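You operate a simulated robot arm through the tools that you are given. There is no shell and no other tool. Be economical: measure what you need, move in short steps, check, and stop when the job is done.

You run a simulated robot arm. Do the job below in one go: nothing can be reset, and whatever is moved stays where it is left.

TASK
Check plates 1 and 2 under the lamp; soak the one showing REDO till DONE.
Fine: it soaks in the basket; the clean one goes back where it lay; switch the lamp on and leave it on.

The check looks at the end state, three seconds after you hand in, the way a careful person would. Anything else that was tipped, shoved, dropped, spilled or broken makes it a failure.

THE ROBOT
A 7-joint arm with a two-finger parallel gripper, fixed in place. Base frame: the origin is at the foot of the arm, x ahead of it, y to its left, z up; the work surface is at about z = 0.86. Units: m, rad, N and s.
With the tool pointing down near the work surface it reaches from about 0.22 to 0.74 m from the base axis. Its first joint turns from -2.897 to 2.897 rad. Payload 1.57 kg.
The TCP is the grasp point between the finger pads, 0.03 m short of the fingertips. In the tool frame z runs along the fingers and y along their closing line. The gripper opens to 0.11 m. The fingers are 0.024 m wide and 0.012 m thick; the gripper's body (0.048 by 0.112 m) begins 0.078 m behind the TCP.
Orientation is told as [roll, pitch, yaw] about the base's x, y, z axes, in that order, counted from this pose: with the fingers straight down and closing along the base's y, the tool's x points along the base's -x, its y along +y and its z along -z.

THE INTERFACE
- The arm moves only by the tool step_arm. Its argument "plan" is a list of rows, each an object (a shift or turn left out is 0, a gripper value left out holds the last) with "offset": the shift along the tool's x, y, z in units of 25 mm (1.0 is 25 mm), a list of three; "angular": the turn, a rotation vector about the tool's x, y, z in units of 4 degrees (1.0 is 4 degrees), a list of three. In form: [{"offset": [tx, ty, tz], "angular": [ax, ay, az]}, ...]. A call has 1 to 20 rows; each row shifts and turns the commanded pose from where the row before left it, along the tool's axes as they then stand. "fingers" is the opening, from 0 (shut) to 1 (fully open), set as the call begins (left out, the last holds). A call with a number of a shift or a turn outside -1 to 1 is refused whole. Rows are played at 5 a second. More than 0.05 m and 0.15 rad between two rows, or a gripper value outside its range, and nothing of the call is played. A pose out of reach is approached as far as the arm can. The call stops where the force on the tool passes 40 N (or 10 N more than at its start, if that is more) or the arm is blocked; 0.2 s more then pass. The fingers move at their own pace (about 0.045 m/s each) and stop on an object; they squeeze with about 23 N. The grip force told is the motor's: it shows also when the fingers shut on nothing. Time passes only in rows, and 0.2 s behind the last, so rows that do not move let the fingers close. It gives the time, the measured TCP pose, the force on the tool (base axes), the opening and the grip force at its end, in the units of the frame above (readings bear some noise), with the torque about the TCP (base axes, N m) and any sound that the robot's microphone picked up.
- Cameras (640 x 400 px; columns grow to the right, rows downward): "scene" is fixed at [0.2207, 0.5004, 1.4465]; the picture's right is [-0.77, -0.64, 0.00], its down [-0.51, 0.61, -0.61] and it looks along [0.39, -0.47, -0.79] (base axes); focal length 214 px, centre (320, 200). "wrist" rides on the gripper at [0.07, 0.016, -0.141] in the tool frame; the picture's right is [-0.23, 0.97, 0.00], its down [-0.85, -0.20, -0.48] and it looks along [-0.47, -0.11, 0.88] (tool axes); focal length 222 px, centre (320, 200). There is no depth. A picture from a camera that has moved, and an enlarged one, comes with that camera's place and axes in the base frame and with its lens.
- capture(camera): a new picture of that camera. The clock stands still meanwhile.
- lift_body(by): slides the trunk up (or, below 0, down) by that many m; the arm rides with it, the base frame stays. It gives what a move gives, with no picture.
- zoom(camera, box): a new picture of the part [left, top, right, bottom] of that camera's present view, enlarged. The clock stands still meanwhile.
- finish_job(): hands the job in; it is judged then, once.

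Work in short steps. Places have to be worked out from the pictures, the camera data and where the tool is seen: move nearer, look again, correct. Check each grasp and each placing, and mend what went wrong. You have 120 turns and 68 pictures in all, those below and enlarged ones among them. Open the gripper and draw the arm clear of the work before you hand the job in, unless the task says otherwise; then end with one line.

The tools are called after ">>>" as name(argument=value, ...) on one line, values as JSON. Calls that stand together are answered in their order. step_arm: Moves the arm, as the interface text tells. Its arguments: {"type":"object","properties":{"plan":{"type":"array"},"fingers":{"type":"number"}},"required":["plan"]} The other tools are called the same way: lift_body (by) slides the trunk up or down; capture (camera) takes a picture; zoom (camera, box) takes an enlarged picture of a part of a camera's view; finish_job () hands the job in.

At the start:

```text
clock: 0.0
position: [0.4241, -0.0306, 1.2334]
ee_rot: [0.0, 0.0, -0.001]
ft_force: [0.2, -0.3, 0.9]
torque: [0.01, -0.01, -0.03]
opening: 0.1102
grip_force: 0.1
trunk travel left (down, up): [-0.525, 0.065]
```

scene: 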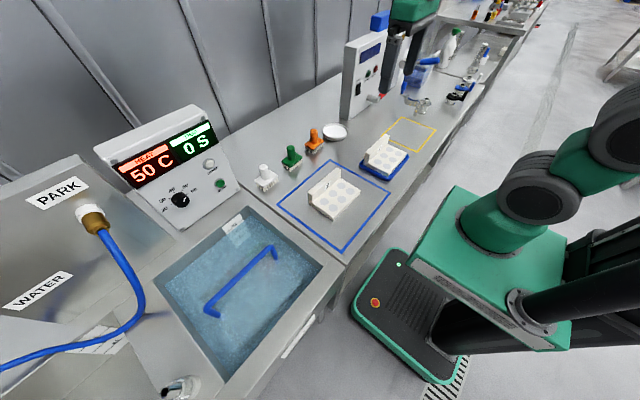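
wrist: 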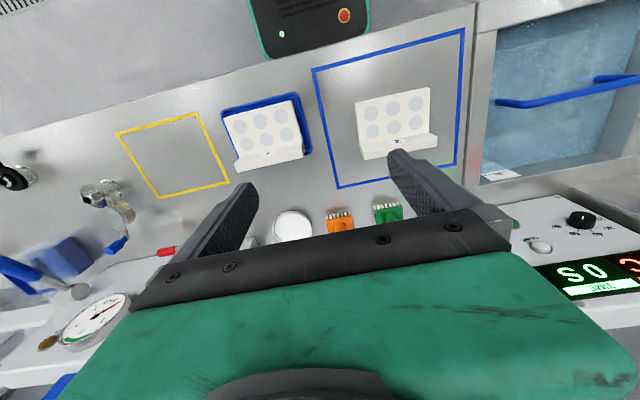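

The scene shows two white plates, a basin with a basket handle, a panel with knob and buttons, and a lamp unit. I'll zoom in on the key parts first.

>>> zoom(camera="scene", box=[240, 100, 440, 225])

>>> zoom(camera="scene", box=[100, 90, 260, 190])

>>> zoom(camera="scene", box=[320, 0, 520, 125])

```text
3.20 times, centred on (340, 162) of scene
camera zoom: at [0.2207, 0.5004, 1.4465], right [-0.77, -0.64, 0.0], down [-0.51, 0.61, -0.61], along [0.39, -0.47, -0.79], focal length 686 px, centre (256, 320)
```

zoom: 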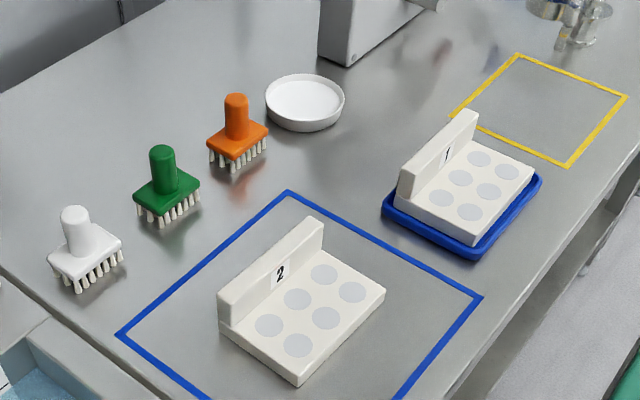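

```text
4.00 times, centred on (180, 140) of scene
camera zoom: at [0.2207, 0.5004, 1.4465], right [-0.77, -0.64, 0.0], down [-0.51, 0.61, -0.61], along [0.39, -0.47, -0.79], focal length 858 px, centre (880, 440)
```

zoom: 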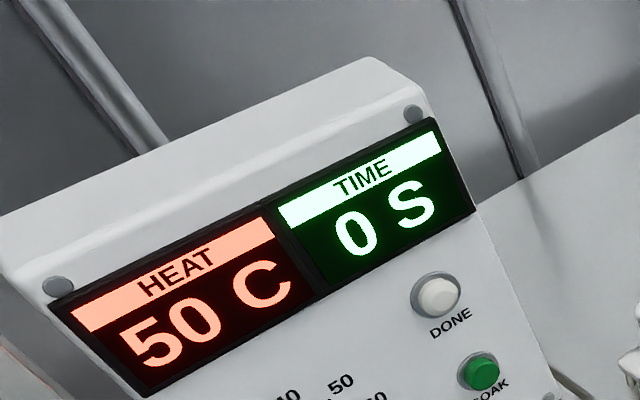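

```text
3.20 times, centred on (420, 62) of scene
camera zoom: at [0.2207, 0.5004, 1.4465], right [-0.77, -0.64, 0.0], down [-0.51, 0.61, -0.61], along [0.39, -0.47, -0.79], focal length 686 px, centre (0, 640)
```

zoom: 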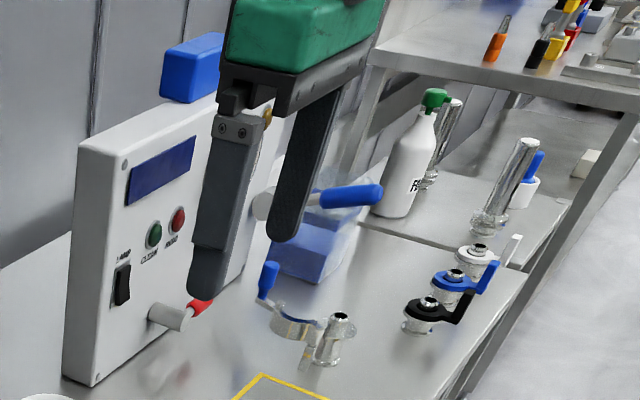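

Next I'll look closely at the control labels, the basin and the knob.

>>> zoom(camera="scene", box=[330, 20, 410, 120])

>>> zoom(camera="scene", box=[150, 140, 250, 210])

>>> zoom(camera="scene", box=[140, 200, 340, 400])

>>> zoom(camera="wrist", box=[440, 30, 640, 300])

```text
4.00 times, centred on (370, 70) of scene
camera zoom: at [0.2207, 0.5004, 1.4465], right [-0.77, -0.64, 0.0], down [-0.51, 0.61, -0.61], along [0.39, -0.47, -0.79], focal length 858 px, centre (120, 720)
```

zoom: 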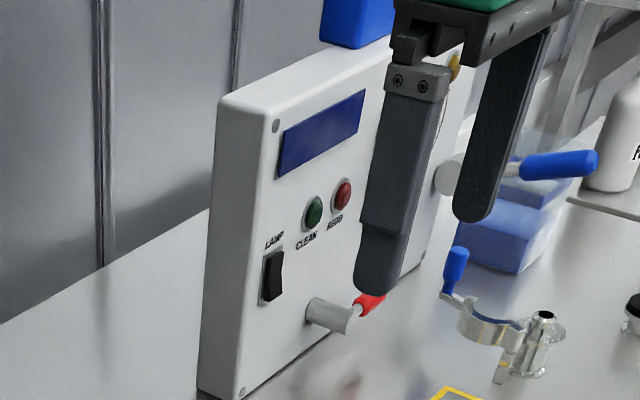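

```text
5.71 times, centred on (200, 175) of scene
camera zoom: at [0.2207, 0.5004, 1.4465], right [-0.77, -0.64, 0.0], down [-0.51, 0.61, -0.61], along [0.39, -0.47, -0.79], focal length 1226 px, centre (1006, 343)
```

zoom: 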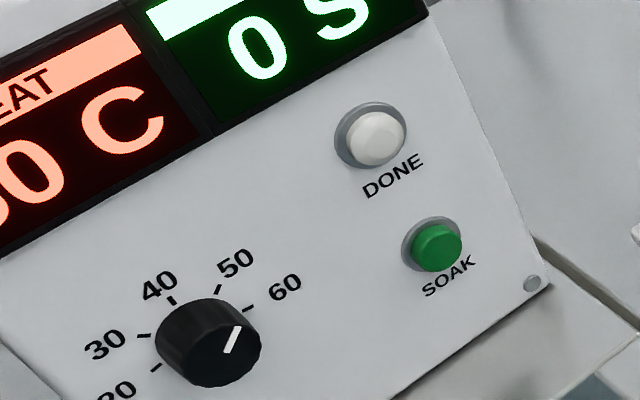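

```text
2.00 times, centred on (240, 300) of scene
camera zoom: at [0.2207, 0.5004, 1.4465], right [-0.77, -0.64, 0.0], down [-0.51, 0.61, -0.61], along [0.39, -0.47, -0.79], focal length 429 px, centre (480, 0)
```

zoom: 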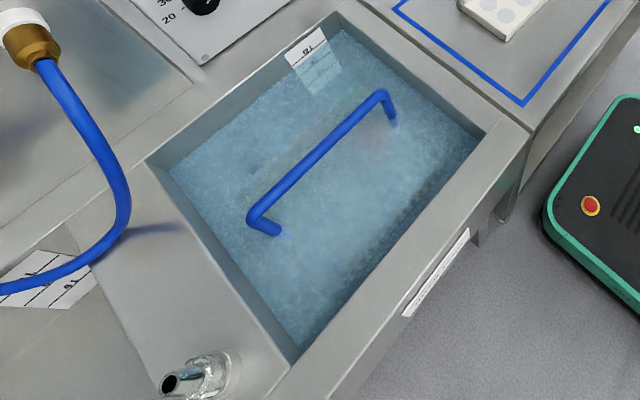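

```text
1.48 times, centred on (540, 165) of wrist
camera zoom: at [0.3523, -0.013, 1.3752], right [0.23, 0.97, 0.0], down [0.85, -0.2, 0.48], along [0.47, -0.11, -0.88], focal length 329 px, centre (-6, 252)
```

zoom: 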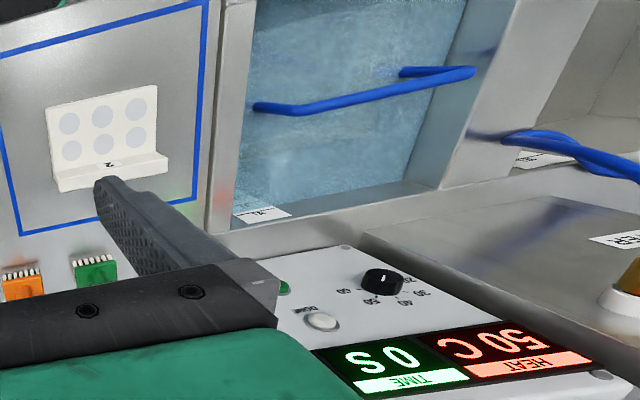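

There are labels in the basin, on its front and on a paper. I'll read them.

>>> zoom(camera="scene", box=[215, 205, 265, 245])

>>> zoom(camera="scene", box=[60, 310, 140, 360])

>>> zoom(camera="scene", box=[270, 300, 350, 370])

```text
10.00 times, centred on (240, 225) of scene
camera zoom: at [0.2207, 0.5004, 1.4465], right [-0.77, -0.64, 0.0], down [-0.51, 0.61, -0.61], along [0.39, -0.47, -0.79], focal length 2145 px, centre (1120, -50)
```

zoom: 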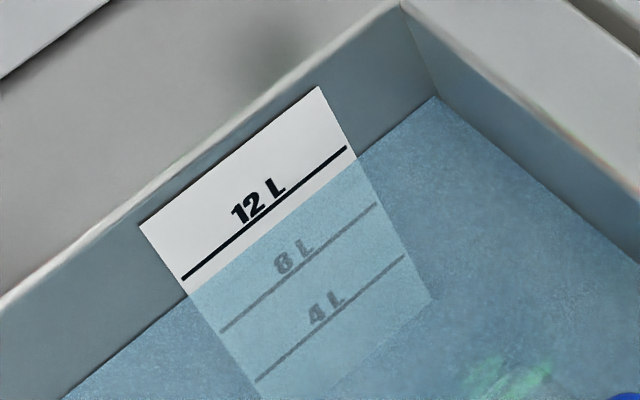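

```text
8.00 times, centred on (100, 335) of scene
camera zoom: at [0.2207, 0.5004, 1.4465], right [-0.77, -0.64, 0.0], down [-0.51, 0.61, -0.61], along [0.39, -0.47, -0.79], focal length 1716 px, centre (2080, -880)
```

zoom: 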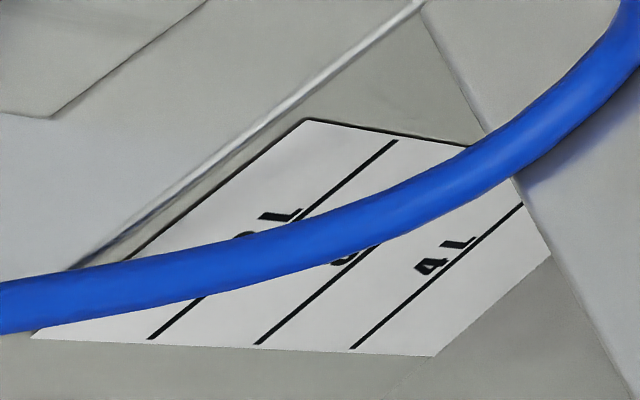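

```text
5.71 times, centred on (310, 335) of scene
camera zoom: at [0.2207, 0.5004, 1.4465], right [-0.77, -0.64, 0.0], down [-0.51, 0.61, -0.61], along [0.39, -0.47, -0.79], focal length 1226 px, centre (377, -571)
```

zoom: 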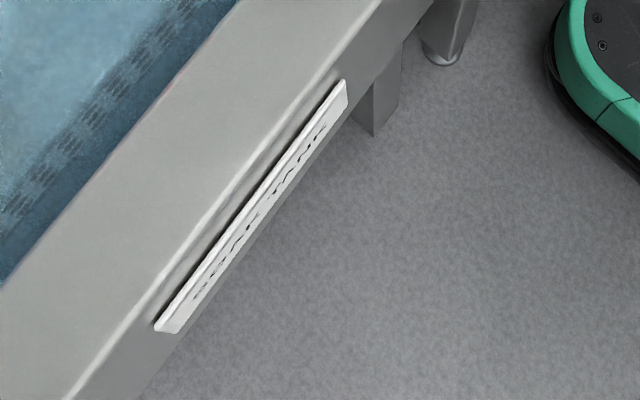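

Tank is full and HEAT reads 50. Both plates have an upright back wall I can grip with the fingers closing along x. I'll turn the tool -90° yaw while up high, so the wrist camera also faces the lamp.

>>> step_arm(plan=[{"angular": [0, 0, 1]}, {"angular": [0, 0, 1]}, {"angular": [0, 0, 1]}, {"angular": [0, 0, 1]}, {"angular": [0, 0, 1]}, {"angular": [0, 0, 1]}, {"angular": [0, 0, 1]}, {"angular": [0, 0, 1]}, {"angular": [0, 0, 1]}, {"angular": [0, 0, 1]}, {"angular": [0, 0, 1]}, {"angular": [0, 0, 1]}, {"angular": [0, 0, 1]}, {"angular": [0, 0, 1]}, {"angular": [0, 0, 1]}, {"angular": [0, 0, 1]}, {"angular": [0, 0, 1]}, {"angular": [0, 0, 1]}, {"angular": [0, 0, 1]}, {"angular": [0, 0, 1]}])

>>> step_arm(plan=[{"angular": [0, 0, 1]}, {"angular": [0, 0, 1]}, {"angular": [0, 0, 0.5]}])

>>> capture(camera="wrist")

>>> capture(camera="scene")

```text
clock: 4.2
position: [0.422, -0.0292, 1.2349]
ee_rot: [0.0, 0.0, -1.397]
ft_force: [0.3, 0.0, -0.1]
torque: [-0.01, 0.01, 0.02]
opening: 0.1099
grip_force: 0.1
trunk travel left (down, up): [-0.525, 0.065]
```

```text
clock: 5.0
position: [0.4239, -0.0312, 1.2335]
ee_rot: [0.0, 0.001, -1.573]
ft_force: [-0.7, -0.7, -0.1]
torque: [0.01, -0.01, 0.02]
opening: 0.1102
grip_force: 0.0
trunk travel left (down, up): [-0.525, 0.065]
```

```text
55 pictures are left
camera wrist: at [0.4386, 0.0401, 1.3757], right [0.97, -0.23, 0.0], down [-0.2, -0.85, 0.48], along [-0.11, -0.47, -0.88], focal length 222 px, centre (320, 200)
```

wrist: 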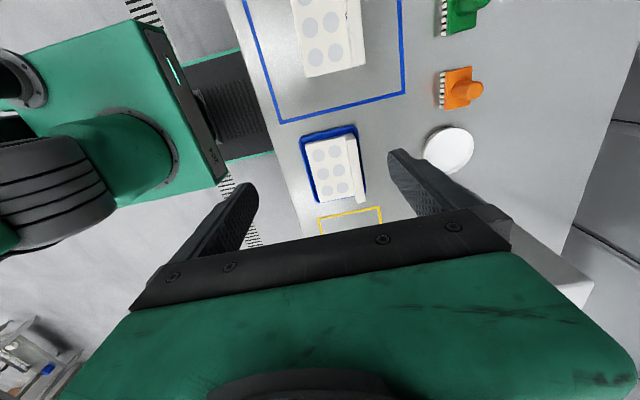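

```text
54 pictures are left
```

scene: 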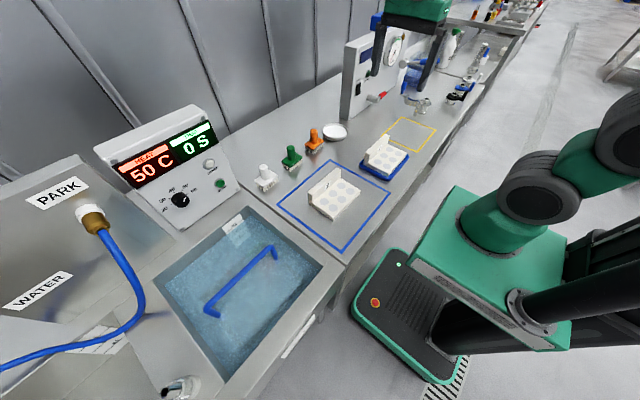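

The lamp panel front sits near x≈0.71, y -0.32..-0.8, facing the robot, with the rocker at about (0.70,-0.36,1.0). I'll turn back to yaw 0, move over in y and tilt forward to view the panel and later press the rocker.

>>> step_arm(plan=[{"angular": [0, 0, -1]}, {"angular": [0, 0, -1]}, {"angular": [0, 0, -1]}, {"angular": [0, 0, -1]}, {"angular": [0, 0, -1]}, {"angular": [0, 0, -1]}, {"angular": [0, 0, -1]}, {"angular": [0, 0, -1]}, {"angular": [0, 0, -1]}, {"angular": [0, 0, -1]}, {"angular": [0, 0, -1]}, {"angular": [0, 0, -1]}, {"angular": [0, 0, -1]}, {"angular": [0, 0, -1]}, {"angular": [0, 0, -1]}, {"angular": [0, 0, -1]}, {"angular": [0, 0, -1]}, {"angular": [0, 0, -1]}, {"angular": [0, 0, -1]}, {"angular": [0, 0, -1]}], fingers=0)

>>> step_arm(plan=[{"angular": [0, 0, -1]}, {"angular": [0, 0, -1]}, {"angular": [0, 0, -0.5]}, {"offset": [0, -1, 0]}, {"offset": [0, -1, 0]}, {"offset": [0, -1, 0]}, {"offset": [0, -1, 0]}, {"offset": [0, -1, 0]}, {"offset": [0, -1, 0]}, {"offset": [0, -1, 0]}, {"offset": [0, -1, 0]}, {"offset": [0, -1, 0]}, {"offset": [0, -1, 0]}])

>>> step_arm(plan=[{"angular": [0, -1, 0]}, {"angular": [0, -1, 0]}, {"angular": [0, -1, 0]}, {"angular": [0, -1, 0]}, {"angular": [0, -1, 0]}, {"angular": [0, -1, 0]}, {"angular": [0, -1, 0]}, {"angular": [0, -1, 0]}, {"angular": [0, -1, 0]}, {"angular": [0, -1, 0]}])

>>> capture(camera="wrist")

```text
clock: 9.2
position: [0.4233, -0.0288, 1.2339]
ee_rot: [0.0, 0.0, -0.174]
ft_force: [-0.2, 0.5, 0.4]
torque: [-0.02, 0.01, -0.03]
opening: 0.0
grip_force: 21.5
trunk travel left (down, up): [-0.525, 0.065]
```

```text
clock: 12.0
position: [0.4232, -0.282, 1.2332]
ee_rot: [0.0, 0.0, -0.001]
ft_force: [-0.4, 0.0, 0.5]
torque: [-0.01, -0.01, 0.01]
opening: 0.0
grip_force: 22.0
trunk travel left (down, up): [-0.525, 0.065]
```

```text
clock: 14.2
position: [0.3996, -0.2886, 1.2937]
ee_rot: [0.012, -0.599, -0.004]
ft_force: [0.4, 0.3, -0.4]
torque: [0.0, -0.03, -0.01]
opening: 0.0002
grip_force: 21.1
out of reach, approached as far as the arm can: row 2, 8, 9, 10
trunk travel left (down, up): [-0.525, 0.065]
```

```text
53 pictures are left
camera wrist: at [0.2614, -0.2722, 1.37], right [0.18, 0.97, 0.14], down [0.44, -0.21, 0.88], along [0.88, -0.1, -0.46], focal length 222 px, centre (320, 200)
```

wrist: 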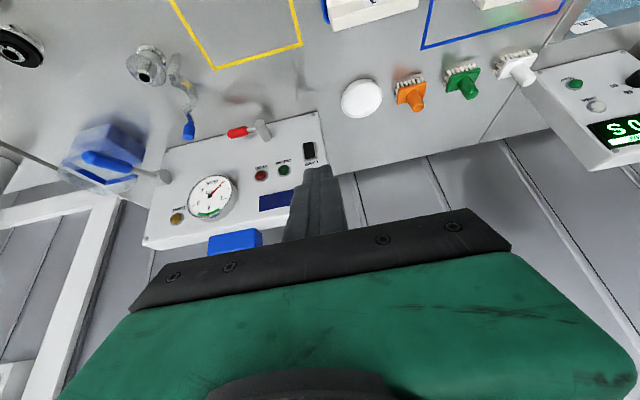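

Reach is limited with the trunk this high. I'll zoom in on the panel, then lower the trunk.

>>> zoom(camera="wrist", box=[130, 90, 350, 260])

>>> lift_body(by=-0.2)

```text
2.35 times, centred on (240, 175) of wrist
camera zoom: at [0.2614, -0.2722, 1.37], right [0.18, 0.97, 0.14], down [0.44, -0.21, 0.88], along [0.88, -0.1, -0.46], focal length 523 px, centre (508, 259)
```

zoom: 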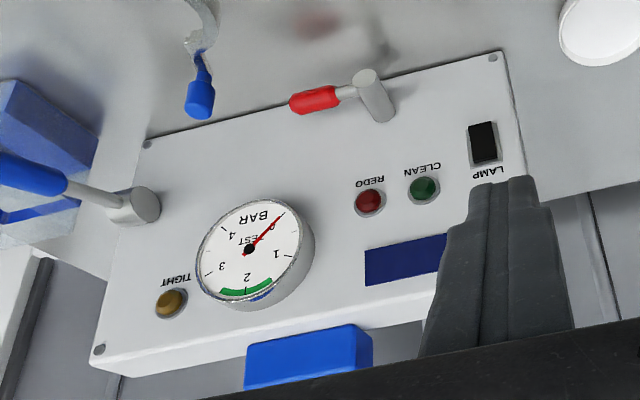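

```text
clock: 16.4
position: [0.3993, -0.2871, 1.0923]
ee_rot: [0.013, -0.599, -0.003]
ft_force: [-0.2, 0.1, 0.6]
torque: [-0.02, 0.02, 0.0]
opening: 0.0001
grip_force: 21.5
trunk travel left (down, up): [-0.325, 0.265]
```

The rocker is labelled LAMP, with CLEAN and REDO lights. I place it near (0.705,-0.335,1.0). I'll keep tilting toward horizontal.

>>> step_arm(plan=[{"angular": [0, -1, 0]}, {"angular": [0, -1, 0]}, {"angular": [0, -1, 0]}, {"angular": [0, -1, 0]}, {"angular": [0, -1, 0]}, {"angular": [0, -1, 0]}, {"angular": [0, -1, 0]}, {"angular": [0, -1, 0]}])

>>> capture(camera="wrist")

>>> capture(camera="scene")

```text
clock: 18.2
position: [0.3914, -0.2854, 1.1144]
ee_rot: [0.008, -0.648, -0.004]
ft_force: [0.5, 1.3, 0.6]
torque: [-0.01, 0.03, -0.02]
opening: 0.0
grip_force: 21.2
out of reach, approached as far as the arm can: row 1, 2, 3, 4, 5, 6, 7, 8
trunk travel left (down, up): [-0.325, 0.265]
```

```text
51 pictures are left
camera wrist: at [0.2505, -0.2686, 1.1842], right [0.18, 0.97, 0.14], down [0.39, -0.2, 0.9], along [0.9, -0.11, -0.42], focal length 222 px, centre (320, 200)
```

wrist: 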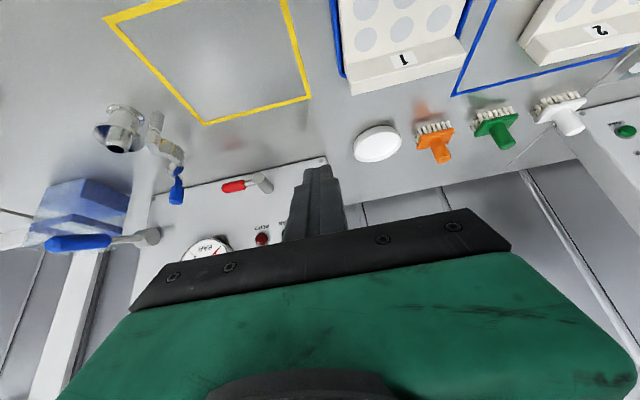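

```text
50 pictures are left
```

scene: 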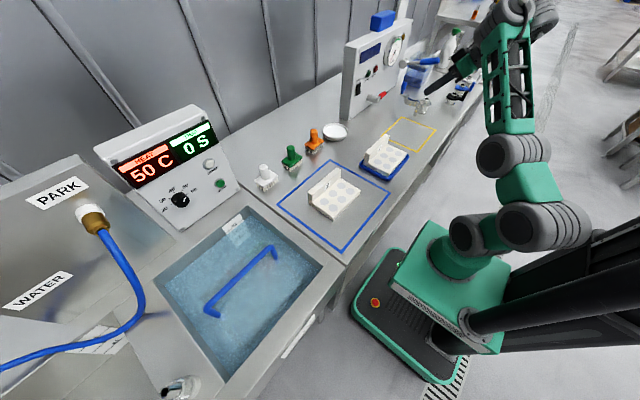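

The wrist hits a joint limit when folded close in. I'll move forward (base +x) first and see which pose the command continues from.

>>> step_arm(plan=[{"offset": [-0.8, 0, 0.6]}, {"offset": [-0.8, 0, 0.6]}, {"offset": [-0.8, 0, 0.6]}, {"offset": [-0.8, 0, 0.6]}])

```text
clock: 19.2
position: [0.4853, -0.2875, 1.1362]
ee_rot: [0.01, -0.64, -0.003]
ft_force: [-0.5, 0.6, -0.4]
torque: [0.01, -0.01, 0.01]
opening: 0.0
grip_force: 21.4
out of reach, approached as far as the arm can: row 1, 2, 3, 4
trunk travel left (down, up): [-0.325, 0.265]
```

Still pitch-limited; I'll go a bit further forward and down where the arm unfolds, in small rows.

>>> step_arm(plan=[{"offset": [-0.8, 0, 0.6]}, {"offset": [-0.8, 0, 0.6]}, {"angular": [0, -0.2, 0]}])

>>> capture(camera="scene")

```text
clock: 20.0
position: [0.5357, -0.289, 1.1395]
ee_rot: [0.011, -0.655, -0.002]
ft_force: [-0.9, -0.5, -0.3]
torque: [-0.01, -0.01, 0.0]
opening: 0.0
grip_force: 21.3
out of reach, approached as far as the arm can: row 3
trunk travel left (down, up): [-0.325, 0.265]
```

```text
49 pictures are left
```

scene: 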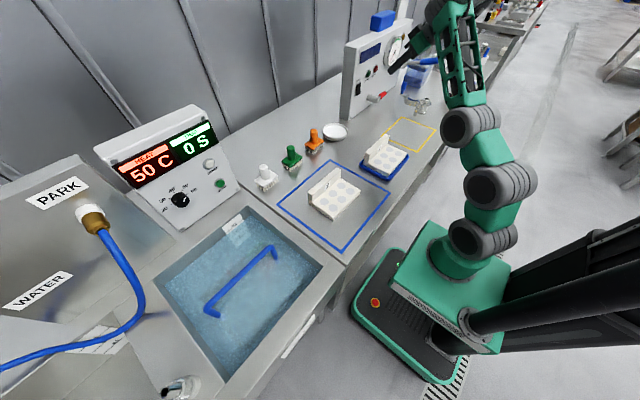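

A tilt of -0.65 rad is enough: the fingertip leads the hand by ~45 mm in x. I'll look closely at the rocker and the whole panel now that the arm is out of the way.

>>> zoom(camera="scene", box=[345, 65, 385, 115])

>>> zoom(camera="scene", box=[330, 0, 480, 120])

```text
8.00 times, centred on (365, 90) of scene
camera zoom: at [0.2207, 0.5004, 1.4465], right [-0.77, -0.64, 0.0], down [-0.51, 0.61, -0.61], along [0.39, -0.47, -0.79], focal length 1716 px, centre (-40, 1080)
```

zoom: 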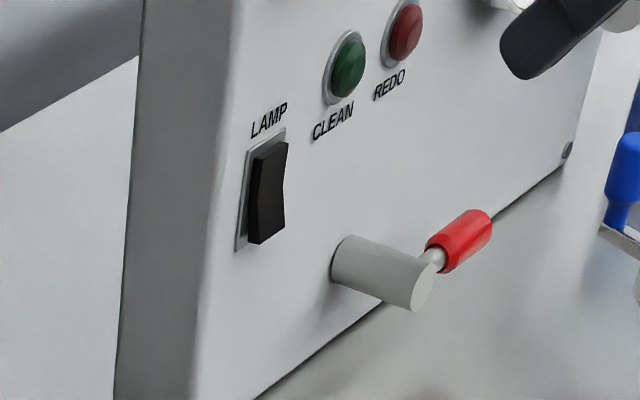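

```text
3.33 times, centred on (405, 60) of scene
camera zoom: at [0.2207, 0.5004, 1.4465], right [-0.77, -0.64, 0.0], down [-0.51, 0.61, -0.61], along [0.39, -0.47, -0.79], focal length 715 px, centre (37, 667)
```

zoom: 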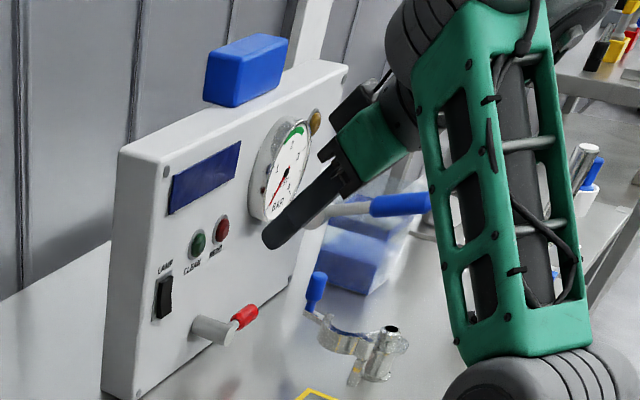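

I'll press the rocker's upper half at z≈1.016, y≈-0.338. First I line up: y -0.049, z -0.106, x +0.08.

>>> step_arm(plan=[{"offset": [0, -0.98, 0]}, {"offset": [0, -0.98, 0]}, {"offset": [0.6, 0, 0.79]}, {"offset": [0.6, 0, 0.79]}, {"offset": [0.6, 0, 0.79]}, {"offset": [0.6, 0, 0.79]}, {"offset": [0.15, 0, 0.2]}, {"offset": [-0.79, 0, 0.61]}, {"offset": [-0.79, 0, 0.61]}, {"offset": [-0.79, 0, 0.61]}])

>>> zoom(camera="scene", box=[340, 50, 420, 120])

```text
clock: 22.2
position: [0.5795, -0.3538, 1.0934]
ee_rot: [0.007, -0.661, -0.006]
ft_force: [0.5, -0.3, -0.4]
torque: [-0.01, -0.01, 0.0]
opening: 0.0
grip_force: 21.4
out of reach, approached as far as the arm can: row 4, 5, 6, 7, 8, 9, 10
trunk travel left (down, up): [-0.325, 0.265]
```

```text
5.71 times, centred on (380, 85) of scene
camera zoom: at [0.2207, 0.5004, 1.4465], right [-0.77, -0.64, 0.0], down [-0.51, 0.61, -0.61], along [0.39, -0.47, -0.79], focal length 1226 px, centre (-23, 857)
```

zoom: 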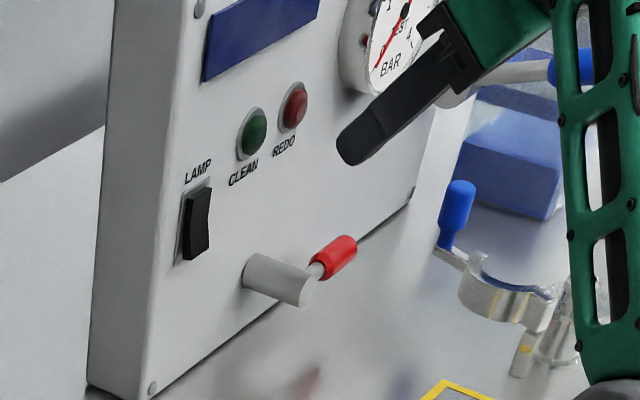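

The joint limit grows with lowness, so lower the trunk by 0.06 to bring the TCP to z≈1.033.

>>> lift_body(by=-0.06)

>>> step_arm(plan=[{"offset": [0, 0.3, 0]}])

```text
clock: 23.2
position: [0.5774, -0.3542, 1.0334]
ee_rot: [0.006, -0.66, -0.004]
ft_force: [0.0, -0.3, -0.2]
torque: [0.01, -0.01, -0.01]
opening: 0.0
grip_force: 21.1
trunk travel left (down, up): [-0.265, 0.325]
```

```text
clock: 23.6
position: [0.5794, -0.3471, 1.0327]
ee_rot: [0.007, -0.662, -0.005]
ft_force: [0.0, -0.3, -0.4]
torque: [0.0, 0.01, 0.03]
opening: 0.0
grip_force: 20.7
trunk travel left (down, up): [-0.265, 0.325]
```

Command is in step now. Shift y to -0.338 and advance x to ~0.65.

>>> step_arm(plan=[{"offset": [0, 0.36, 0]}, {"offset": [-0.79, 0, 0.61]}, {"offset": [-0.79, 0, 0.61]}, {"offset": [-0.55, 0, 0.43]}])

>>> zoom(camera="scene", box=[340, 50, 420, 120])

```text
clock: 24.6
position: [0.6033, -0.327, 1.0227]
ee_rot: [0.006, -0.661, -0.003]
ft_force: [-0.5, 0.7, 1.0]
torque: [-0.01, 0.02, -0.01]
opening: 0.0
grip_force: 21.1
out of reach, approached as far as the arm can: row 2, 3, 4
trunk travel left (down, up): [-0.265, 0.325]
```

```text
5.71 times, centred on (380, 85) of scene
camera zoom: at [0.2207, 0.5004, 1.4465], right [-0.77, -0.64, 0.0], down [-0.51, 0.61, -0.61], along [0.39, -0.47, -0.79], focal length 1226 px, centre (-23, 857)
```

zoom: 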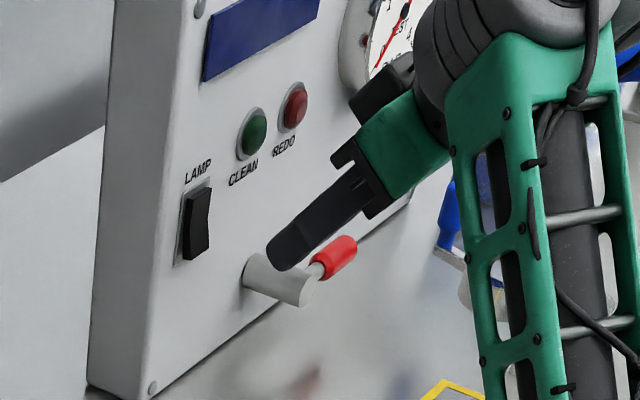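

Limit again; the arm is freer when the shoulder is lower relative to the tool. I'll back off and up, then lower the trunk another 0.12.

>>> step_arm(plan=[{"offset": [0.79, 0, -0.61]}, {"offset": [0.79, 0, -0.61]}, {"offset": [-0.61, 0, -0.79]}, {"offset": [-0.61, 0, -0.79]}, {"offset": [-0.61, 0, -0.79]}, {"offset": [-0.61, 0, -0.79]}])

>>> lift_body(by=-0.12)

>>> step_arm(plan=[{"offset": [-0.79, 0, 0.61]}])

```text
clock: 26.0
position: [0.5513, -0.3312, 1.105]
ee_rot: [0.007, -0.661, -0.006]
ft_force: [-0.5, -0.4, -0.2]
torque: [0.07, 0.02, -0.01]
opening: 0.0001
grip_force: 21.4
out of reach, approached as far as the arm can: row 1, 2, 4, 5, 6
trunk travel left (down, up): [-0.265, 0.325]
```

```text
clock: 27.5
position: [0.5506, -0.3307, 0.9838]
ee_rot: [0.007, -0.66, -0.003]
ft_force: [0.4, 0.8, -0.1]
torque: [-0.02, -0.03, 0.02]
opening: 0.0002
grip_force: 21.6
trunk travel left (down, up): [-0.145, 0.445]
```

```text
clock: 27.9
position: [0.5616, -0.323, 0.9799]
ee_rot: [0.008, -0.662, -0.006]
ft_force: [0.1, -0.3, 0.1]
torque: [-0.03, 0.0, 0.01]
opening: 0.0002
grip_force: 21.1
out of reach, approached as far as the arm can: row 1
trunk travel left (down, up): [-0.145, 0.445]
```

The pitch sits right at its limit (-0.66) everywhere, so I'll back the tilt off by 8° and retry rising and advancing.

>>> step_arm(plan=[{"angular": [0, 1, 0]}, {"angular": [0, 1, 0]}, {"offset": [-0.5, 0, -0.87]}, {"offset": [-0.5, 0, -0.87]}, {"offset": [-0.87, 0, 0.5]}])

```text
clock: 29.1
position: [0.5453, -0.3183, 0.9844]
ee_rot: [0.004, -0.522, -0.004]
ft_force: [-0.3, 0.0, -0.6]
torque: [0.02, -0.02, -0.02]
opening: 0.0
grip_force: 21.4
out of reach, approached as far as the arm can: row 1, 2, 3, 4, 5
trunk travel left (down, up): [-0.145, 0.445]
```

The motion didn't follow as expected; I'll wait a bit and look at the arm.

>>> step_arm(plan=[{"offset": [0, 0, 0]}, {"offset": [-0.5, 0, -0.87]}])

>>> capture(camera="scene")

```text
clock: 29.7
position: [0.5375, -0.3166, 0.9902]
ee_rot: [0.006, -0.521, -0.003]
ft_force: [-0.8, 0.6, 0.2]
torque: [0.02, -0.03, -0.01]
opening: 0.0001
grip_force: 20.9
out of reach, approached as far as the arm can: row 2
trunk travel left (down, up): [-0.145, 0.445]
```

```text
44 pictures are left
```

scene: 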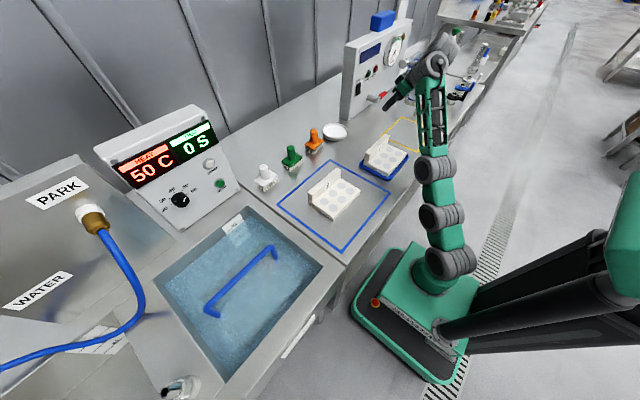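

The arm is nearly fully stretched with the shoulder this low. I'll raise the trunk 0.2 and use a milder tilt of about -0.42.

>>> lift_body(by=0.2)

>>> step_arm(plan=[{"angular": [0, 0.75, 0]}, {"angular": [0, 0.7, 0]}, {"offset": [0.41, 0, 0.91]}, {"offset": [0.41, 0, 0.91]}, {"offset": [0.41, 0, 0.91]}])

```text
clock: 31.8
position: [0.5383, -0.3161, 1.1909]
ee_rot: [0.008, -0.522, -0.004]
ft_force: [0.2, -0.2, 0.1]
torque: [0.04, -0.03, 0.05]
opening: 0.0001
grip_force: 21.4
trunk travel left (down, up): [-0.345, 0.245]
```

```text
clock: 33.0
position: [0.5324, -0.3112, 1.1081]
ee_rot: [0.006, -0.422, -0.001]
ft_force: [-0.9, 0.8, 0.6]
torque: [-0.03, 0.01, -0.02]
opening: 0.0
grip_force: 21.7
out of reach, approached as far as the arm can: row 1
trunk travel left (down, up): [-0.345, 0.245]
```

Free motion now. Down 0.07, y -0.027, then advance 0.1 in x.

>>> step_arm(plan=[{"offset": [0, -1, 0]}, {"offset": [0.41, 0, 0.91]}, {"offset": [0.41, 0, 0.91]}, {"offset": [0.33, 0, 0.73]}, {"offset": [-0.91, 0, 0.41]}, {"offset": [-0.91, 0, 0.41]}, {"offset": [-0.91, 0, 0.41]}, {"offset": [-0.91, 0, 0.41]}])

>>> zoom(camera="scene", box=[340, 50, 420, 120])

```text
clock: 34.8
position: [0.613, -0.3459, 1.0457]
ee_rot: [0.004, -0.419, -0.002]
ft_force: [0.0, -0.6, 0.4]
torque: [0.01, 0.03, 0.01]
opening: 0.0001
grip_force: 20.6
out of reach, approached as far as the arm can: row 3, 4, 7, 8
trunk travel left (down, up): [-0.345, 0.245]
```

```text
5.71 times, centred on (380, 85) of scene
camera zoom: at [0.2207, 0.5004, 1.4465], right [-0.77, -0.64, 0.0], down [-0.51, 0.61, -0.61], along [0.39, -0.47, -0.79], focal length 1226 px, centre (-23, 857)
```

zoom: 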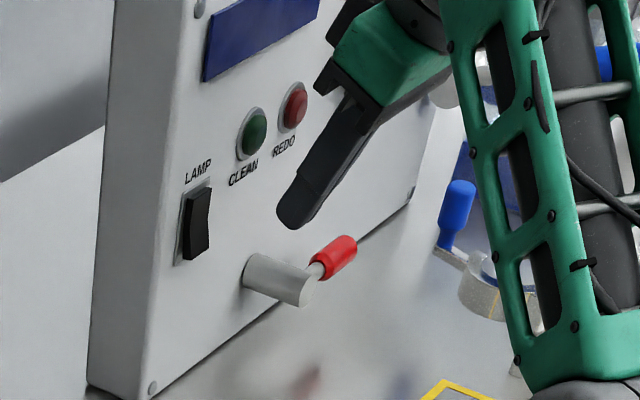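

Reach is again the limiter (r≈0.70) since the wrist is well above the shoulder. I'll raise the trunk 0.15 and come down with the arm instead.

>>> lift_body(by=0.15)

>>> step_arm(plan=[{"offset": [0.41, 0, 0.91]}, {"offset": [0.41, 0, 0.91]}, {"offset": [0.41, 0, 0.91]}, {"offset": [0.41, 0, 0.91]}, {"offset": [0.41, 0, 0.91]}, {"offset": [0.41, 0, 0.91]}])

```text
clock: 36.6
position: [0.6123, -0.3446, 1.1963]
ee_rot: [0.005, -0.421, -0.002]
ft_force: [-1.0, 0.7, 0.6]
torque: [-0.02, 0.01, 0.01]
opening: 0.0
grip_force: 20.8
trunk travel left (down, up): [-0.495, 0.095]
```

```text
clock: 38.0
position: [0.6238, -0.3515, 1.0479]
ee_rot: [0.005, -0.421, -0.003]
ft_force: [-0.3, -1.0, 0.1]
torque: [0.0, -0.02, 0.01]
opening: 0.0
grip_force: 21.3
out of reach, approached as far as the arm can: row 5, 6
trunk travel left (down, up): [-0.495, 0.095]
```

Now I'll try advancing from here, correcting y by +0.013.

>>> step_arm(plan=[{"offset": [0, 0.5, 0]}, {"offset": [-0.45, 0, 0.2]}, {"offset": [-0.45, 0, 0.2]}])

>>> capture(camera="scene")

```text
clock: 38.8
position: [0.6333, -0.3385, 1.0476]
ee_rot: [0.005, -0.419, -0.002]
ft_force: [0.7, -0.6, -0.9]
torque: [0.01, -0.02, -0.01]
opening: 0.0
grip_force: 21.3
out of reach, approached as far as the arm can: row 1, 2, 3
trunk travel left (down, up): [-0.495, 0.095]
```

```text
42 pictures are left
```

scene: 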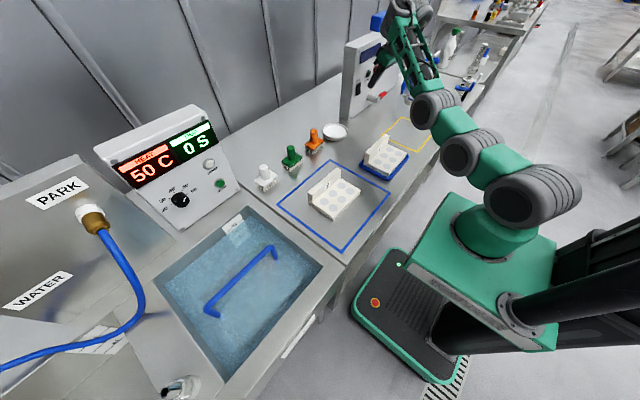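

The arm is nearly straight, shoulder still below wrist. Raise the trunk the last 0.09 and lower the tool equally.

>>> lift_body(by=0.09)

>>> step_arm(plan=[{"offset": [0.41, 0, 0.91]}, {"offset": [0.41, 0, 0.91]}, {"offset": [0.41, 0, 0.91]}, {"offset": [0.3, 0, 0.64]}, {"offset": [-0.45, 0, 0.2]}, {"offset": [-0.45, 0, 0.2]}])

```text
clock: 40.0
position: [0.634, -0.3387, 1.1376]
ee_rot: [0.005, -0.42, -0.003]
ft_force: [0.0, 0.8, -0.2]
torque: [0.0, 0.0, -0.01]
opening: 0.0
grip_force: 20.6
trunk travel left (down, up): [-0.585, 0.005]
```

```text
clock: 41.4
position: [0.6334, -0.336, 1.1257]
ee_rot: [0.01, -0.405, -0.003]
ft_force: [0.2, -0.2, -0.1]
torque: [-0.05, 0.01, -0.02]
opening: 0.0001
grip_force: 21.5
out of reach, approached as far as the arm can: row 1, 2, 3, 4, 5, 6
trunk travel left (down, up): [-0.585, 0.005]
```

Blocked differently now; likely the wrist is strained by tilting in x while the arm points at azimuth -28°. I'll return the trunk to the middle, and yaw the tool -28° so the tilt lies in the arm's plane.

>>> step_arm(plan=[{"offset": [0.91, 0, -0.41]}, {"offset": [0.91, 0, -0.41]}, {"offset": [0.91, 0, -0.41]}, {"angular": [0.41, 0, 0.91]}, {"angular": [0.41, 0, 0.91]}, {"angular": [0.41, 0, 0.91]}, {"angular": [0.41, 0, 0.91]}, {"angular": [0.41, 0, 0.91]}, {"angular": [0.41, 0, 0.91]}, {"angular": [0.41, 0, 0.91]}])

>>> step_arm(plan=[{"offset": [0.41, 0, 0.91]}, {"offset": [0.41, 0, 0.91]}])

```text
clock: 43.6
position: [0.6183, -0.3822, 1.1437]
ee_rot: [0.002, -0.412, -0.491]
ft_force: [0.0, 0.4, 0.0]
torque: [-0.04, 0.02, 0.0]
opening: 0.0002
grip_force: 21.6
out of reach, approached as far as the arm can: row 1, 2, 3, 5, 6, 7, 8, 10
trunk travel left (down, up): [-0.585, 0.005]
```

```text
clock: 44.2
position: [0.6181, -0.3809, 1.1325]
ee_rot: [-0.001, -0.396, -0.489]
ft_force: [-0.2, -0.4, 0.0]
torque: [0.02, 0.0, 0.01]
opening: 0.0002
grip_force: 21.3
out of reach, approached as far as the arm can: row 1, 2
trunk travel left (down, up): [-0.585, 0.005]
```

Tilting costs too much. Better idea: tool straight down, yaw -90°, gripper opened, so the front finger's outer face sits 0.067 m ahead of the TCP and can push the rocker from x≈0.633, within reach. I'll pull back, straighten and turn.

>>> step_arm(plan=[{"angular": [0, 1, 0]}, {"angular": [0, 1, 0]}, {"angular": [0, 1, 0]}, {"angular": [0, 1, 0]}, {"angular": [0, 1, 0]}, {"angular": [0, 0.67, 0]}, {"offset": [1, 0, 0]}, {"offset": [1, 0, 0]}, {"offset": [1, 0, 0]}, {"offset": [1, 0, 0]}])

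```text
clock: 46.4
position: [0.5057, -0.3173, 1.1215]
ee_rot: [0.003, -0.024, -0.489]
ft_force: [-0.2, -0.3, 0.6]
torque: [-0.01, -0.01, -0.03]
opening: 0.0
grip_force: 21.3
out of reach, approached as far as the arm can: row 5, 6
trunk travel left (down, up): [-0.585, 0.005]
```

Good. Now turn to yaw -90° and open the gripper.

>>> step_arm(plan=[{"angular": [0, 0.34, 0]}, {"angular": [0, 0, 1]}, {"angular": [0, 0, 1]}, {"angular": [0, 0, 1]}, {"angular": [0, 0, 1]}, {"angular": [0, 0, 1]}, {"angular": [0, 0, 1]}, {"angular": [0, 0, 1]}, {"angular": [0, 0, 1]}, {"angular": [0, 0, 1]}, {"angular": [0, 0, 1]}, {"angular": [0, 0, 1]}, {"angular": [0, 0, 1]}, {"angular": [0, 0, 1]}, {"angular": [0, 0, 1]}, {"angular": [0, 0, 1]}, {"angular": [0, 0, 0.5]}], fingers=1)

>>> capture(camera="scene")

```text
clock: 50.0
position: [0.5057, -0.3156, 1.12]
ee_rot: [0.0, 0.004, -1.571]
ft_force: [-0.3, -0.4, -1.1]
torque: [0.01, -0.02, -0.03]
opening: 0.1099
grip_force: 0.2
trunk travel left (down, up): [-0.585, 0.005]
```

```text
41 pictures are left
```

scene: 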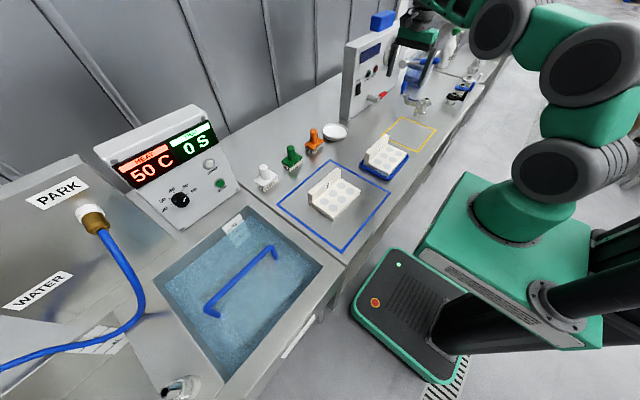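

Now tool y = base +x and tool x = base +y. Move to y -0.338, z 1.042, x 0.60.

>>> step_arm(plan=[{"offset": [-0.9, 0, 0.1]}, {"offset": [0, 0, 1]}, {"offset": [0, 0, 1]}, {"offset": [0, 0, 1]}, {"offset": [0, 1, 0]}, {"offset": [0, 1, 0]}, {"offset": [0, 1, 0]}, {"offset": [0, 0.6, 0]}])

>>> zoom(camera="scene", box=[340, 50, 420, 120])

```text
clock: 51.8
position: [0.6017, -0.3449, 1.0533]
ee_rot: [-0.001, 0.005, -1.57]
ft_force: [0.2, 0.2, 0.4]
torque: [0.0, 0.01, -0.01]
opening: 0.1097
grip_force: 0.0
out of reach, approached as far as the arm can: row 4
trunk travel left (down, up): [-0.585, 0.005]
```

```text
5.71 times, centred on (380, 85) of scene
camera zoom: at [0.2207, 0.5004, 1.4465], right [-0.77, -0.64, 0.0], down [-0.51, 0.61, -0.61], along [0.39, -0.47, -0.79], focal length 1226 px, centre (-23, 857)
```

zoom: 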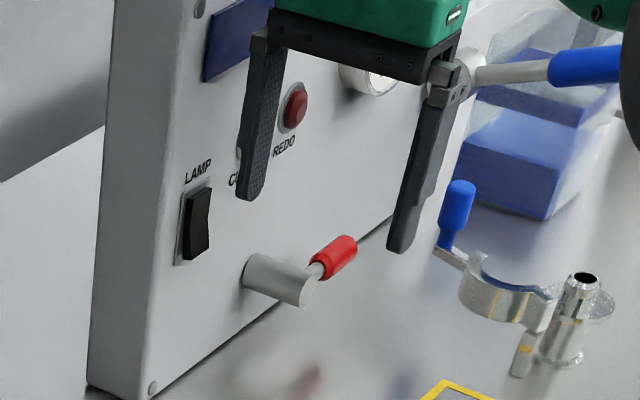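

The finger lines up. Lower trunk 12 mm, nudge y +0.007, then advance toward the rocker watching force.

>>> lift_body(by=-0.012)

>>> step_arm(plan=[{"offset": [0.3, 0, 0]}, {"offset": [0, 0.4, 0]}, {"offset": [0, 0.4, 0]}])

>>> zoom(camera="scene", box=[340, 50, 420, 120])

```text
clock: 52.4
position: [0.6006, -0.344, 1.0402]
ee_rot: [-0.001, 0.003, -1.572]
ft_force: [0.0, -0.6, 0.6]
torque: [0.04, -0.01, -0.02]
opening: 0.1101
grip_force: 0.1
trunk travel left (down, up): [-0.573, 0.017]
```

```text
clock: 53.2
position: [0.6221, -0.3364, 1.0411]
ee_rot: [-0.001, 0.004, -1.57]
ft_force: [-0.1, 0.2, -0.1]
torque: [0.04, -0.01, -0.05]
opening: 0.1098
grip_force: 0.1
trunk travel left (down, up): [-0.573, 0.017]
```

```text
5.71 times, centred on (380, 85) of scene
camera zoom: at [0.2207, 0.5004, 1.4465], right [-0.77, -0.64, 0.0], down [-0.51, 0.61, -0.61], along [0.39, -0.47, -0.79], focal length 1226 px, centre (-23, 857)
```

zoom: 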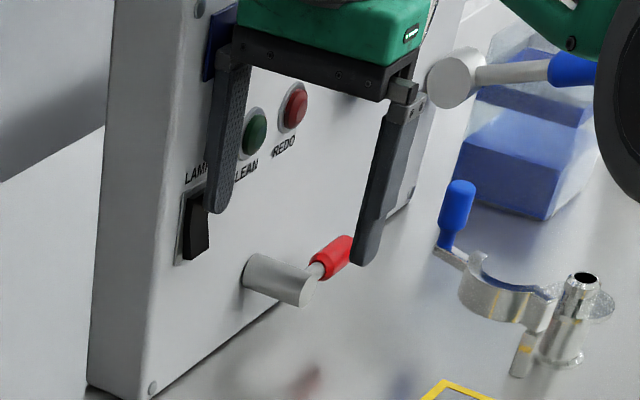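

The fingertip is over the rocker's upper half. Advance in small steps until contact or click.

>>> step_arm(plan=[{"offset": [0, 0.2, 0]}, {"offset": [0, 0.2, 0]}, {"offset": [0, 0.15, 0]}, {"offset": [0, 0.15, 0]}])

>>> zoom(camera="scene", box=[340, 20, 440, 120])

```text
clock: 54.2
position: [0.6351, -0.3365, 1.041]
ee_rot: [-0.001, 0.006, -1.572]
ft_force: [-28.0, 10.8, -3.7]
torque: [-0.77, -1.86, 0.64]
opening: 0.0857
grip_force: 0.1
trunk travel left (down, up): [-0.573, 0.017]
```

```text
4.00 times, centred on (390, 70) of scene
camera zoom: at [0.2207, 0.5004, 1.4465], right [-0.77, -0.64, 0.0], down [-0.51, 0.61, -0.61], along [0.39, -0.47, -0.79], focal length 858 px, centre (40, 720)
```

zoom: 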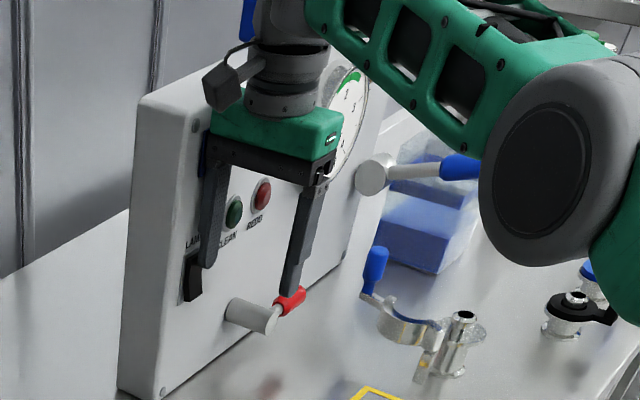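

Contact at 28 N with the finger pushed in. Retract and look at the rocker.

>>> step_arm(plan=[{"offset": [0, -0.5, 0]}, {"offset": [0, -1, 0]}, {"offset": [0, -1, 0]}, {"offset": [0, -1, 0]}, {"offset": [0, -1, 0]}])

>>> zoom(camera="scene", box=[345, 65, 385, 115])

>>> capture(camera="scene")

```text
clock: 55.4
position: [0.5249, -0.3363, 1.044]
ee_rot: [-0.001, 0.004, -1.57]
ft_force: [0.0, 0.0, 0.4]
torque: [0.0, 0.0, 0.02]
opening: 0.1098
grip_force: 0.1
trunk travel left (down, up): [-0.573, 0.017]
```

```text
8.00 times, centred on (365, 90) of scene
camera zoom: at [0.2207, 0.5004, 1.4465], right [-0.77, -0.64, 0.0], down [-0.51, 0.61, -0.61], along [0.39, -0.47, -0.79], focal length 1716 px, centre (-40, 1080)
```

zoom: 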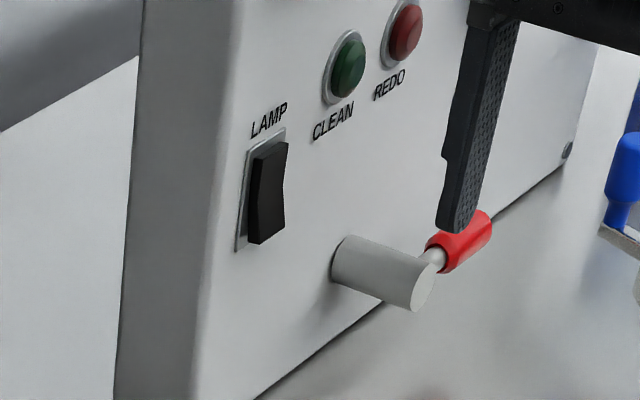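

```text
36 pictures are left
```

scene: 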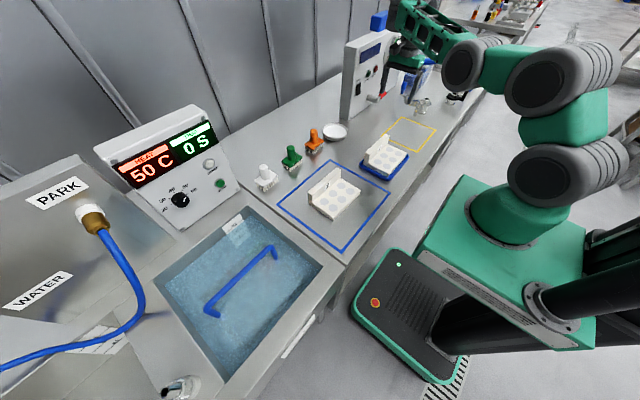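

The rocker's profile shows its lower half tilted outward (upper half already in), so the lower half needs pressing. Lower the trunk by 27 mm and push again.

>>> lift_body(by=-0.028)

>>> step_arm(plan=[{"offset": [0, 1, 0]}, {"offset": [0, 1, 0]}, {"offset": [0, 1, 0]}, {"offset": [0, 0.7, 0]}, {"offset": [0, 0.25, 0]}, {"offset": [0, 0.2, 0]}, {"offset": [0, 0.2, 0]}])

>>> zoom(camera="scene", box=[340, 30, 420, 120])

```text
clock: 56.2
position: [0.5268, -0.3365, 1.0142]
ee_rot: [0.0, 0.002, -1.572]
ft_force: [0.7, -0.1, -0.1]
torque: [0.01, 0.0, 0.03]
opening: 0.1098
grip_force: 0.2
trunk travel left (down, up): [-0.545, 0.045]
```

```text
clock: 57.8
position: [0.6315, -0.337, 1.0139]
ee_rot: [-0.004, 0.006, -1.571]
ft_force: [-22.8, 9.7, 0.2]
torque: [0.17, 0.24, 0.44]
opening: 0.0896
grip_force: 0.0
trunk travel left (down, up): [-0.545, 0.045]
```

```text
4.44 times, centred on (380, 75) of scene
camera zoom: at [0.2207, 0.5004, 1.4465], right [-0.77, -0.64, 0.0], down [-0.51, 0.61, -0.61], along [0.39, -0.47, -0.79], focal length 953 px, centre (53, 756)
```

zoom: 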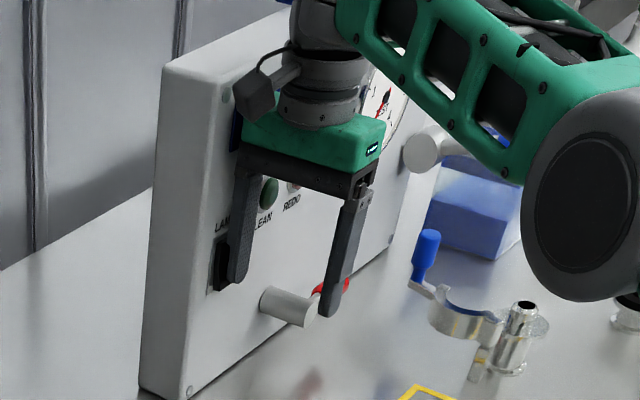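

Contact again, but the flat finger may touch the whole rocker. Retract and check the state.

>>> step_arm(plan=[{"offset": [0, -0.5, 0]}, {"offset": [0, -1, 0]}, {"offset": [0, -1, 0]}, {"offset": [0, -1, 0]}])

>>> zoom(camera="scene", box=[345, 65, 385, 115])

```text
clock: 58.8
position: [0.5491, -0.3365, 1.0133]
ee_rot: [0.0, 0.0, -1.569]
ft_force: [0.0, -0.2, 0.3]
torque: [0.01, -0.01, 0.03]
opening: 0.1098
grip_force: 0.1
trunk travel left (down, up): [-0.545, 0.045]
```

```text
8.00 times, centred on (365, 90) of scene
camera zoom: at [0.2207, 0.5004, 1.4465], right [-0.77, -0.64, 0.0], down [-0.51, 0.61, -0.61], along [0.39, -0.47, -0.79], focal length 1716 px, centre (-40, 1080)
```

zoom: 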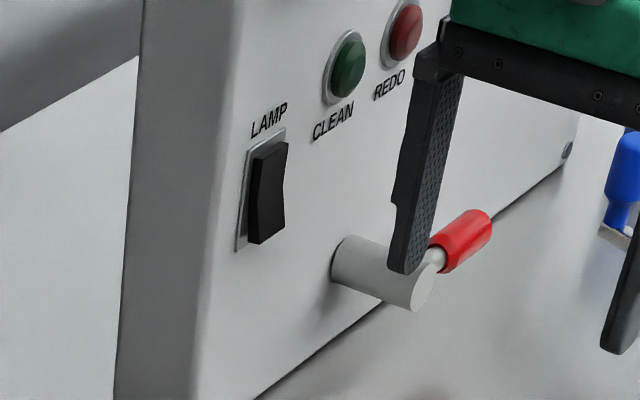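

The torque in the first push shows the hand body, not the finger, touched the panel: the panel plane is x≈0.69, so the rocker is really at y≈-0.314, z≈1.0–1.035. I'll shift y +0.0225, tilt 12° so the fingertip leads, and press the lower half.

>>> step_arm(plan=[{"offset": [0.9, 0, -0.32]}, {"angular": [-1, 0, 0]}, {"angular": [-1, 0, 0]}, {"angular": [-1, 0, 0]}, {"offset": [0, 0.98, 0.2]}, {"offset": [0, 0.88, 0.19]}])

>>> zoom(camera="scene", box=[345, 65, 385, 115])

```text
clock: 60.2
position: [0.6353, -0.3488, 1.0627]
ee_rot: [0.21, 0.002, -1.571]
ft_force: [-19.0, 5.8, 2.7]
torque: [0.11, 0.12, 0.39]
opening: 0.0944
grip_force: 0.2
out of reach, approached as far as the arm can: row 2, 3, 4
trunk travel left (down, up): [-0.545, 0.045]
```

```text
8.00 times, centred on (365, 90) of scene
camera zoom: at [0.2207, 0.5004, 1.4465], right [-0.77, -0.64, 0.0], down [-0.51, 0.61, -0.61], along [0.39, -0.47, -0.79], focal length 1716 px, centre (-40, 1080)
```

zoom: 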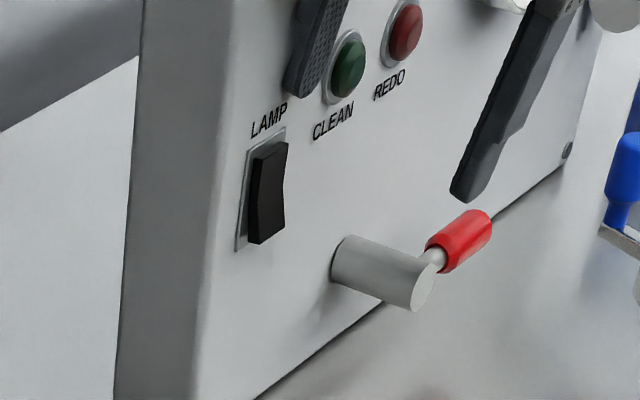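

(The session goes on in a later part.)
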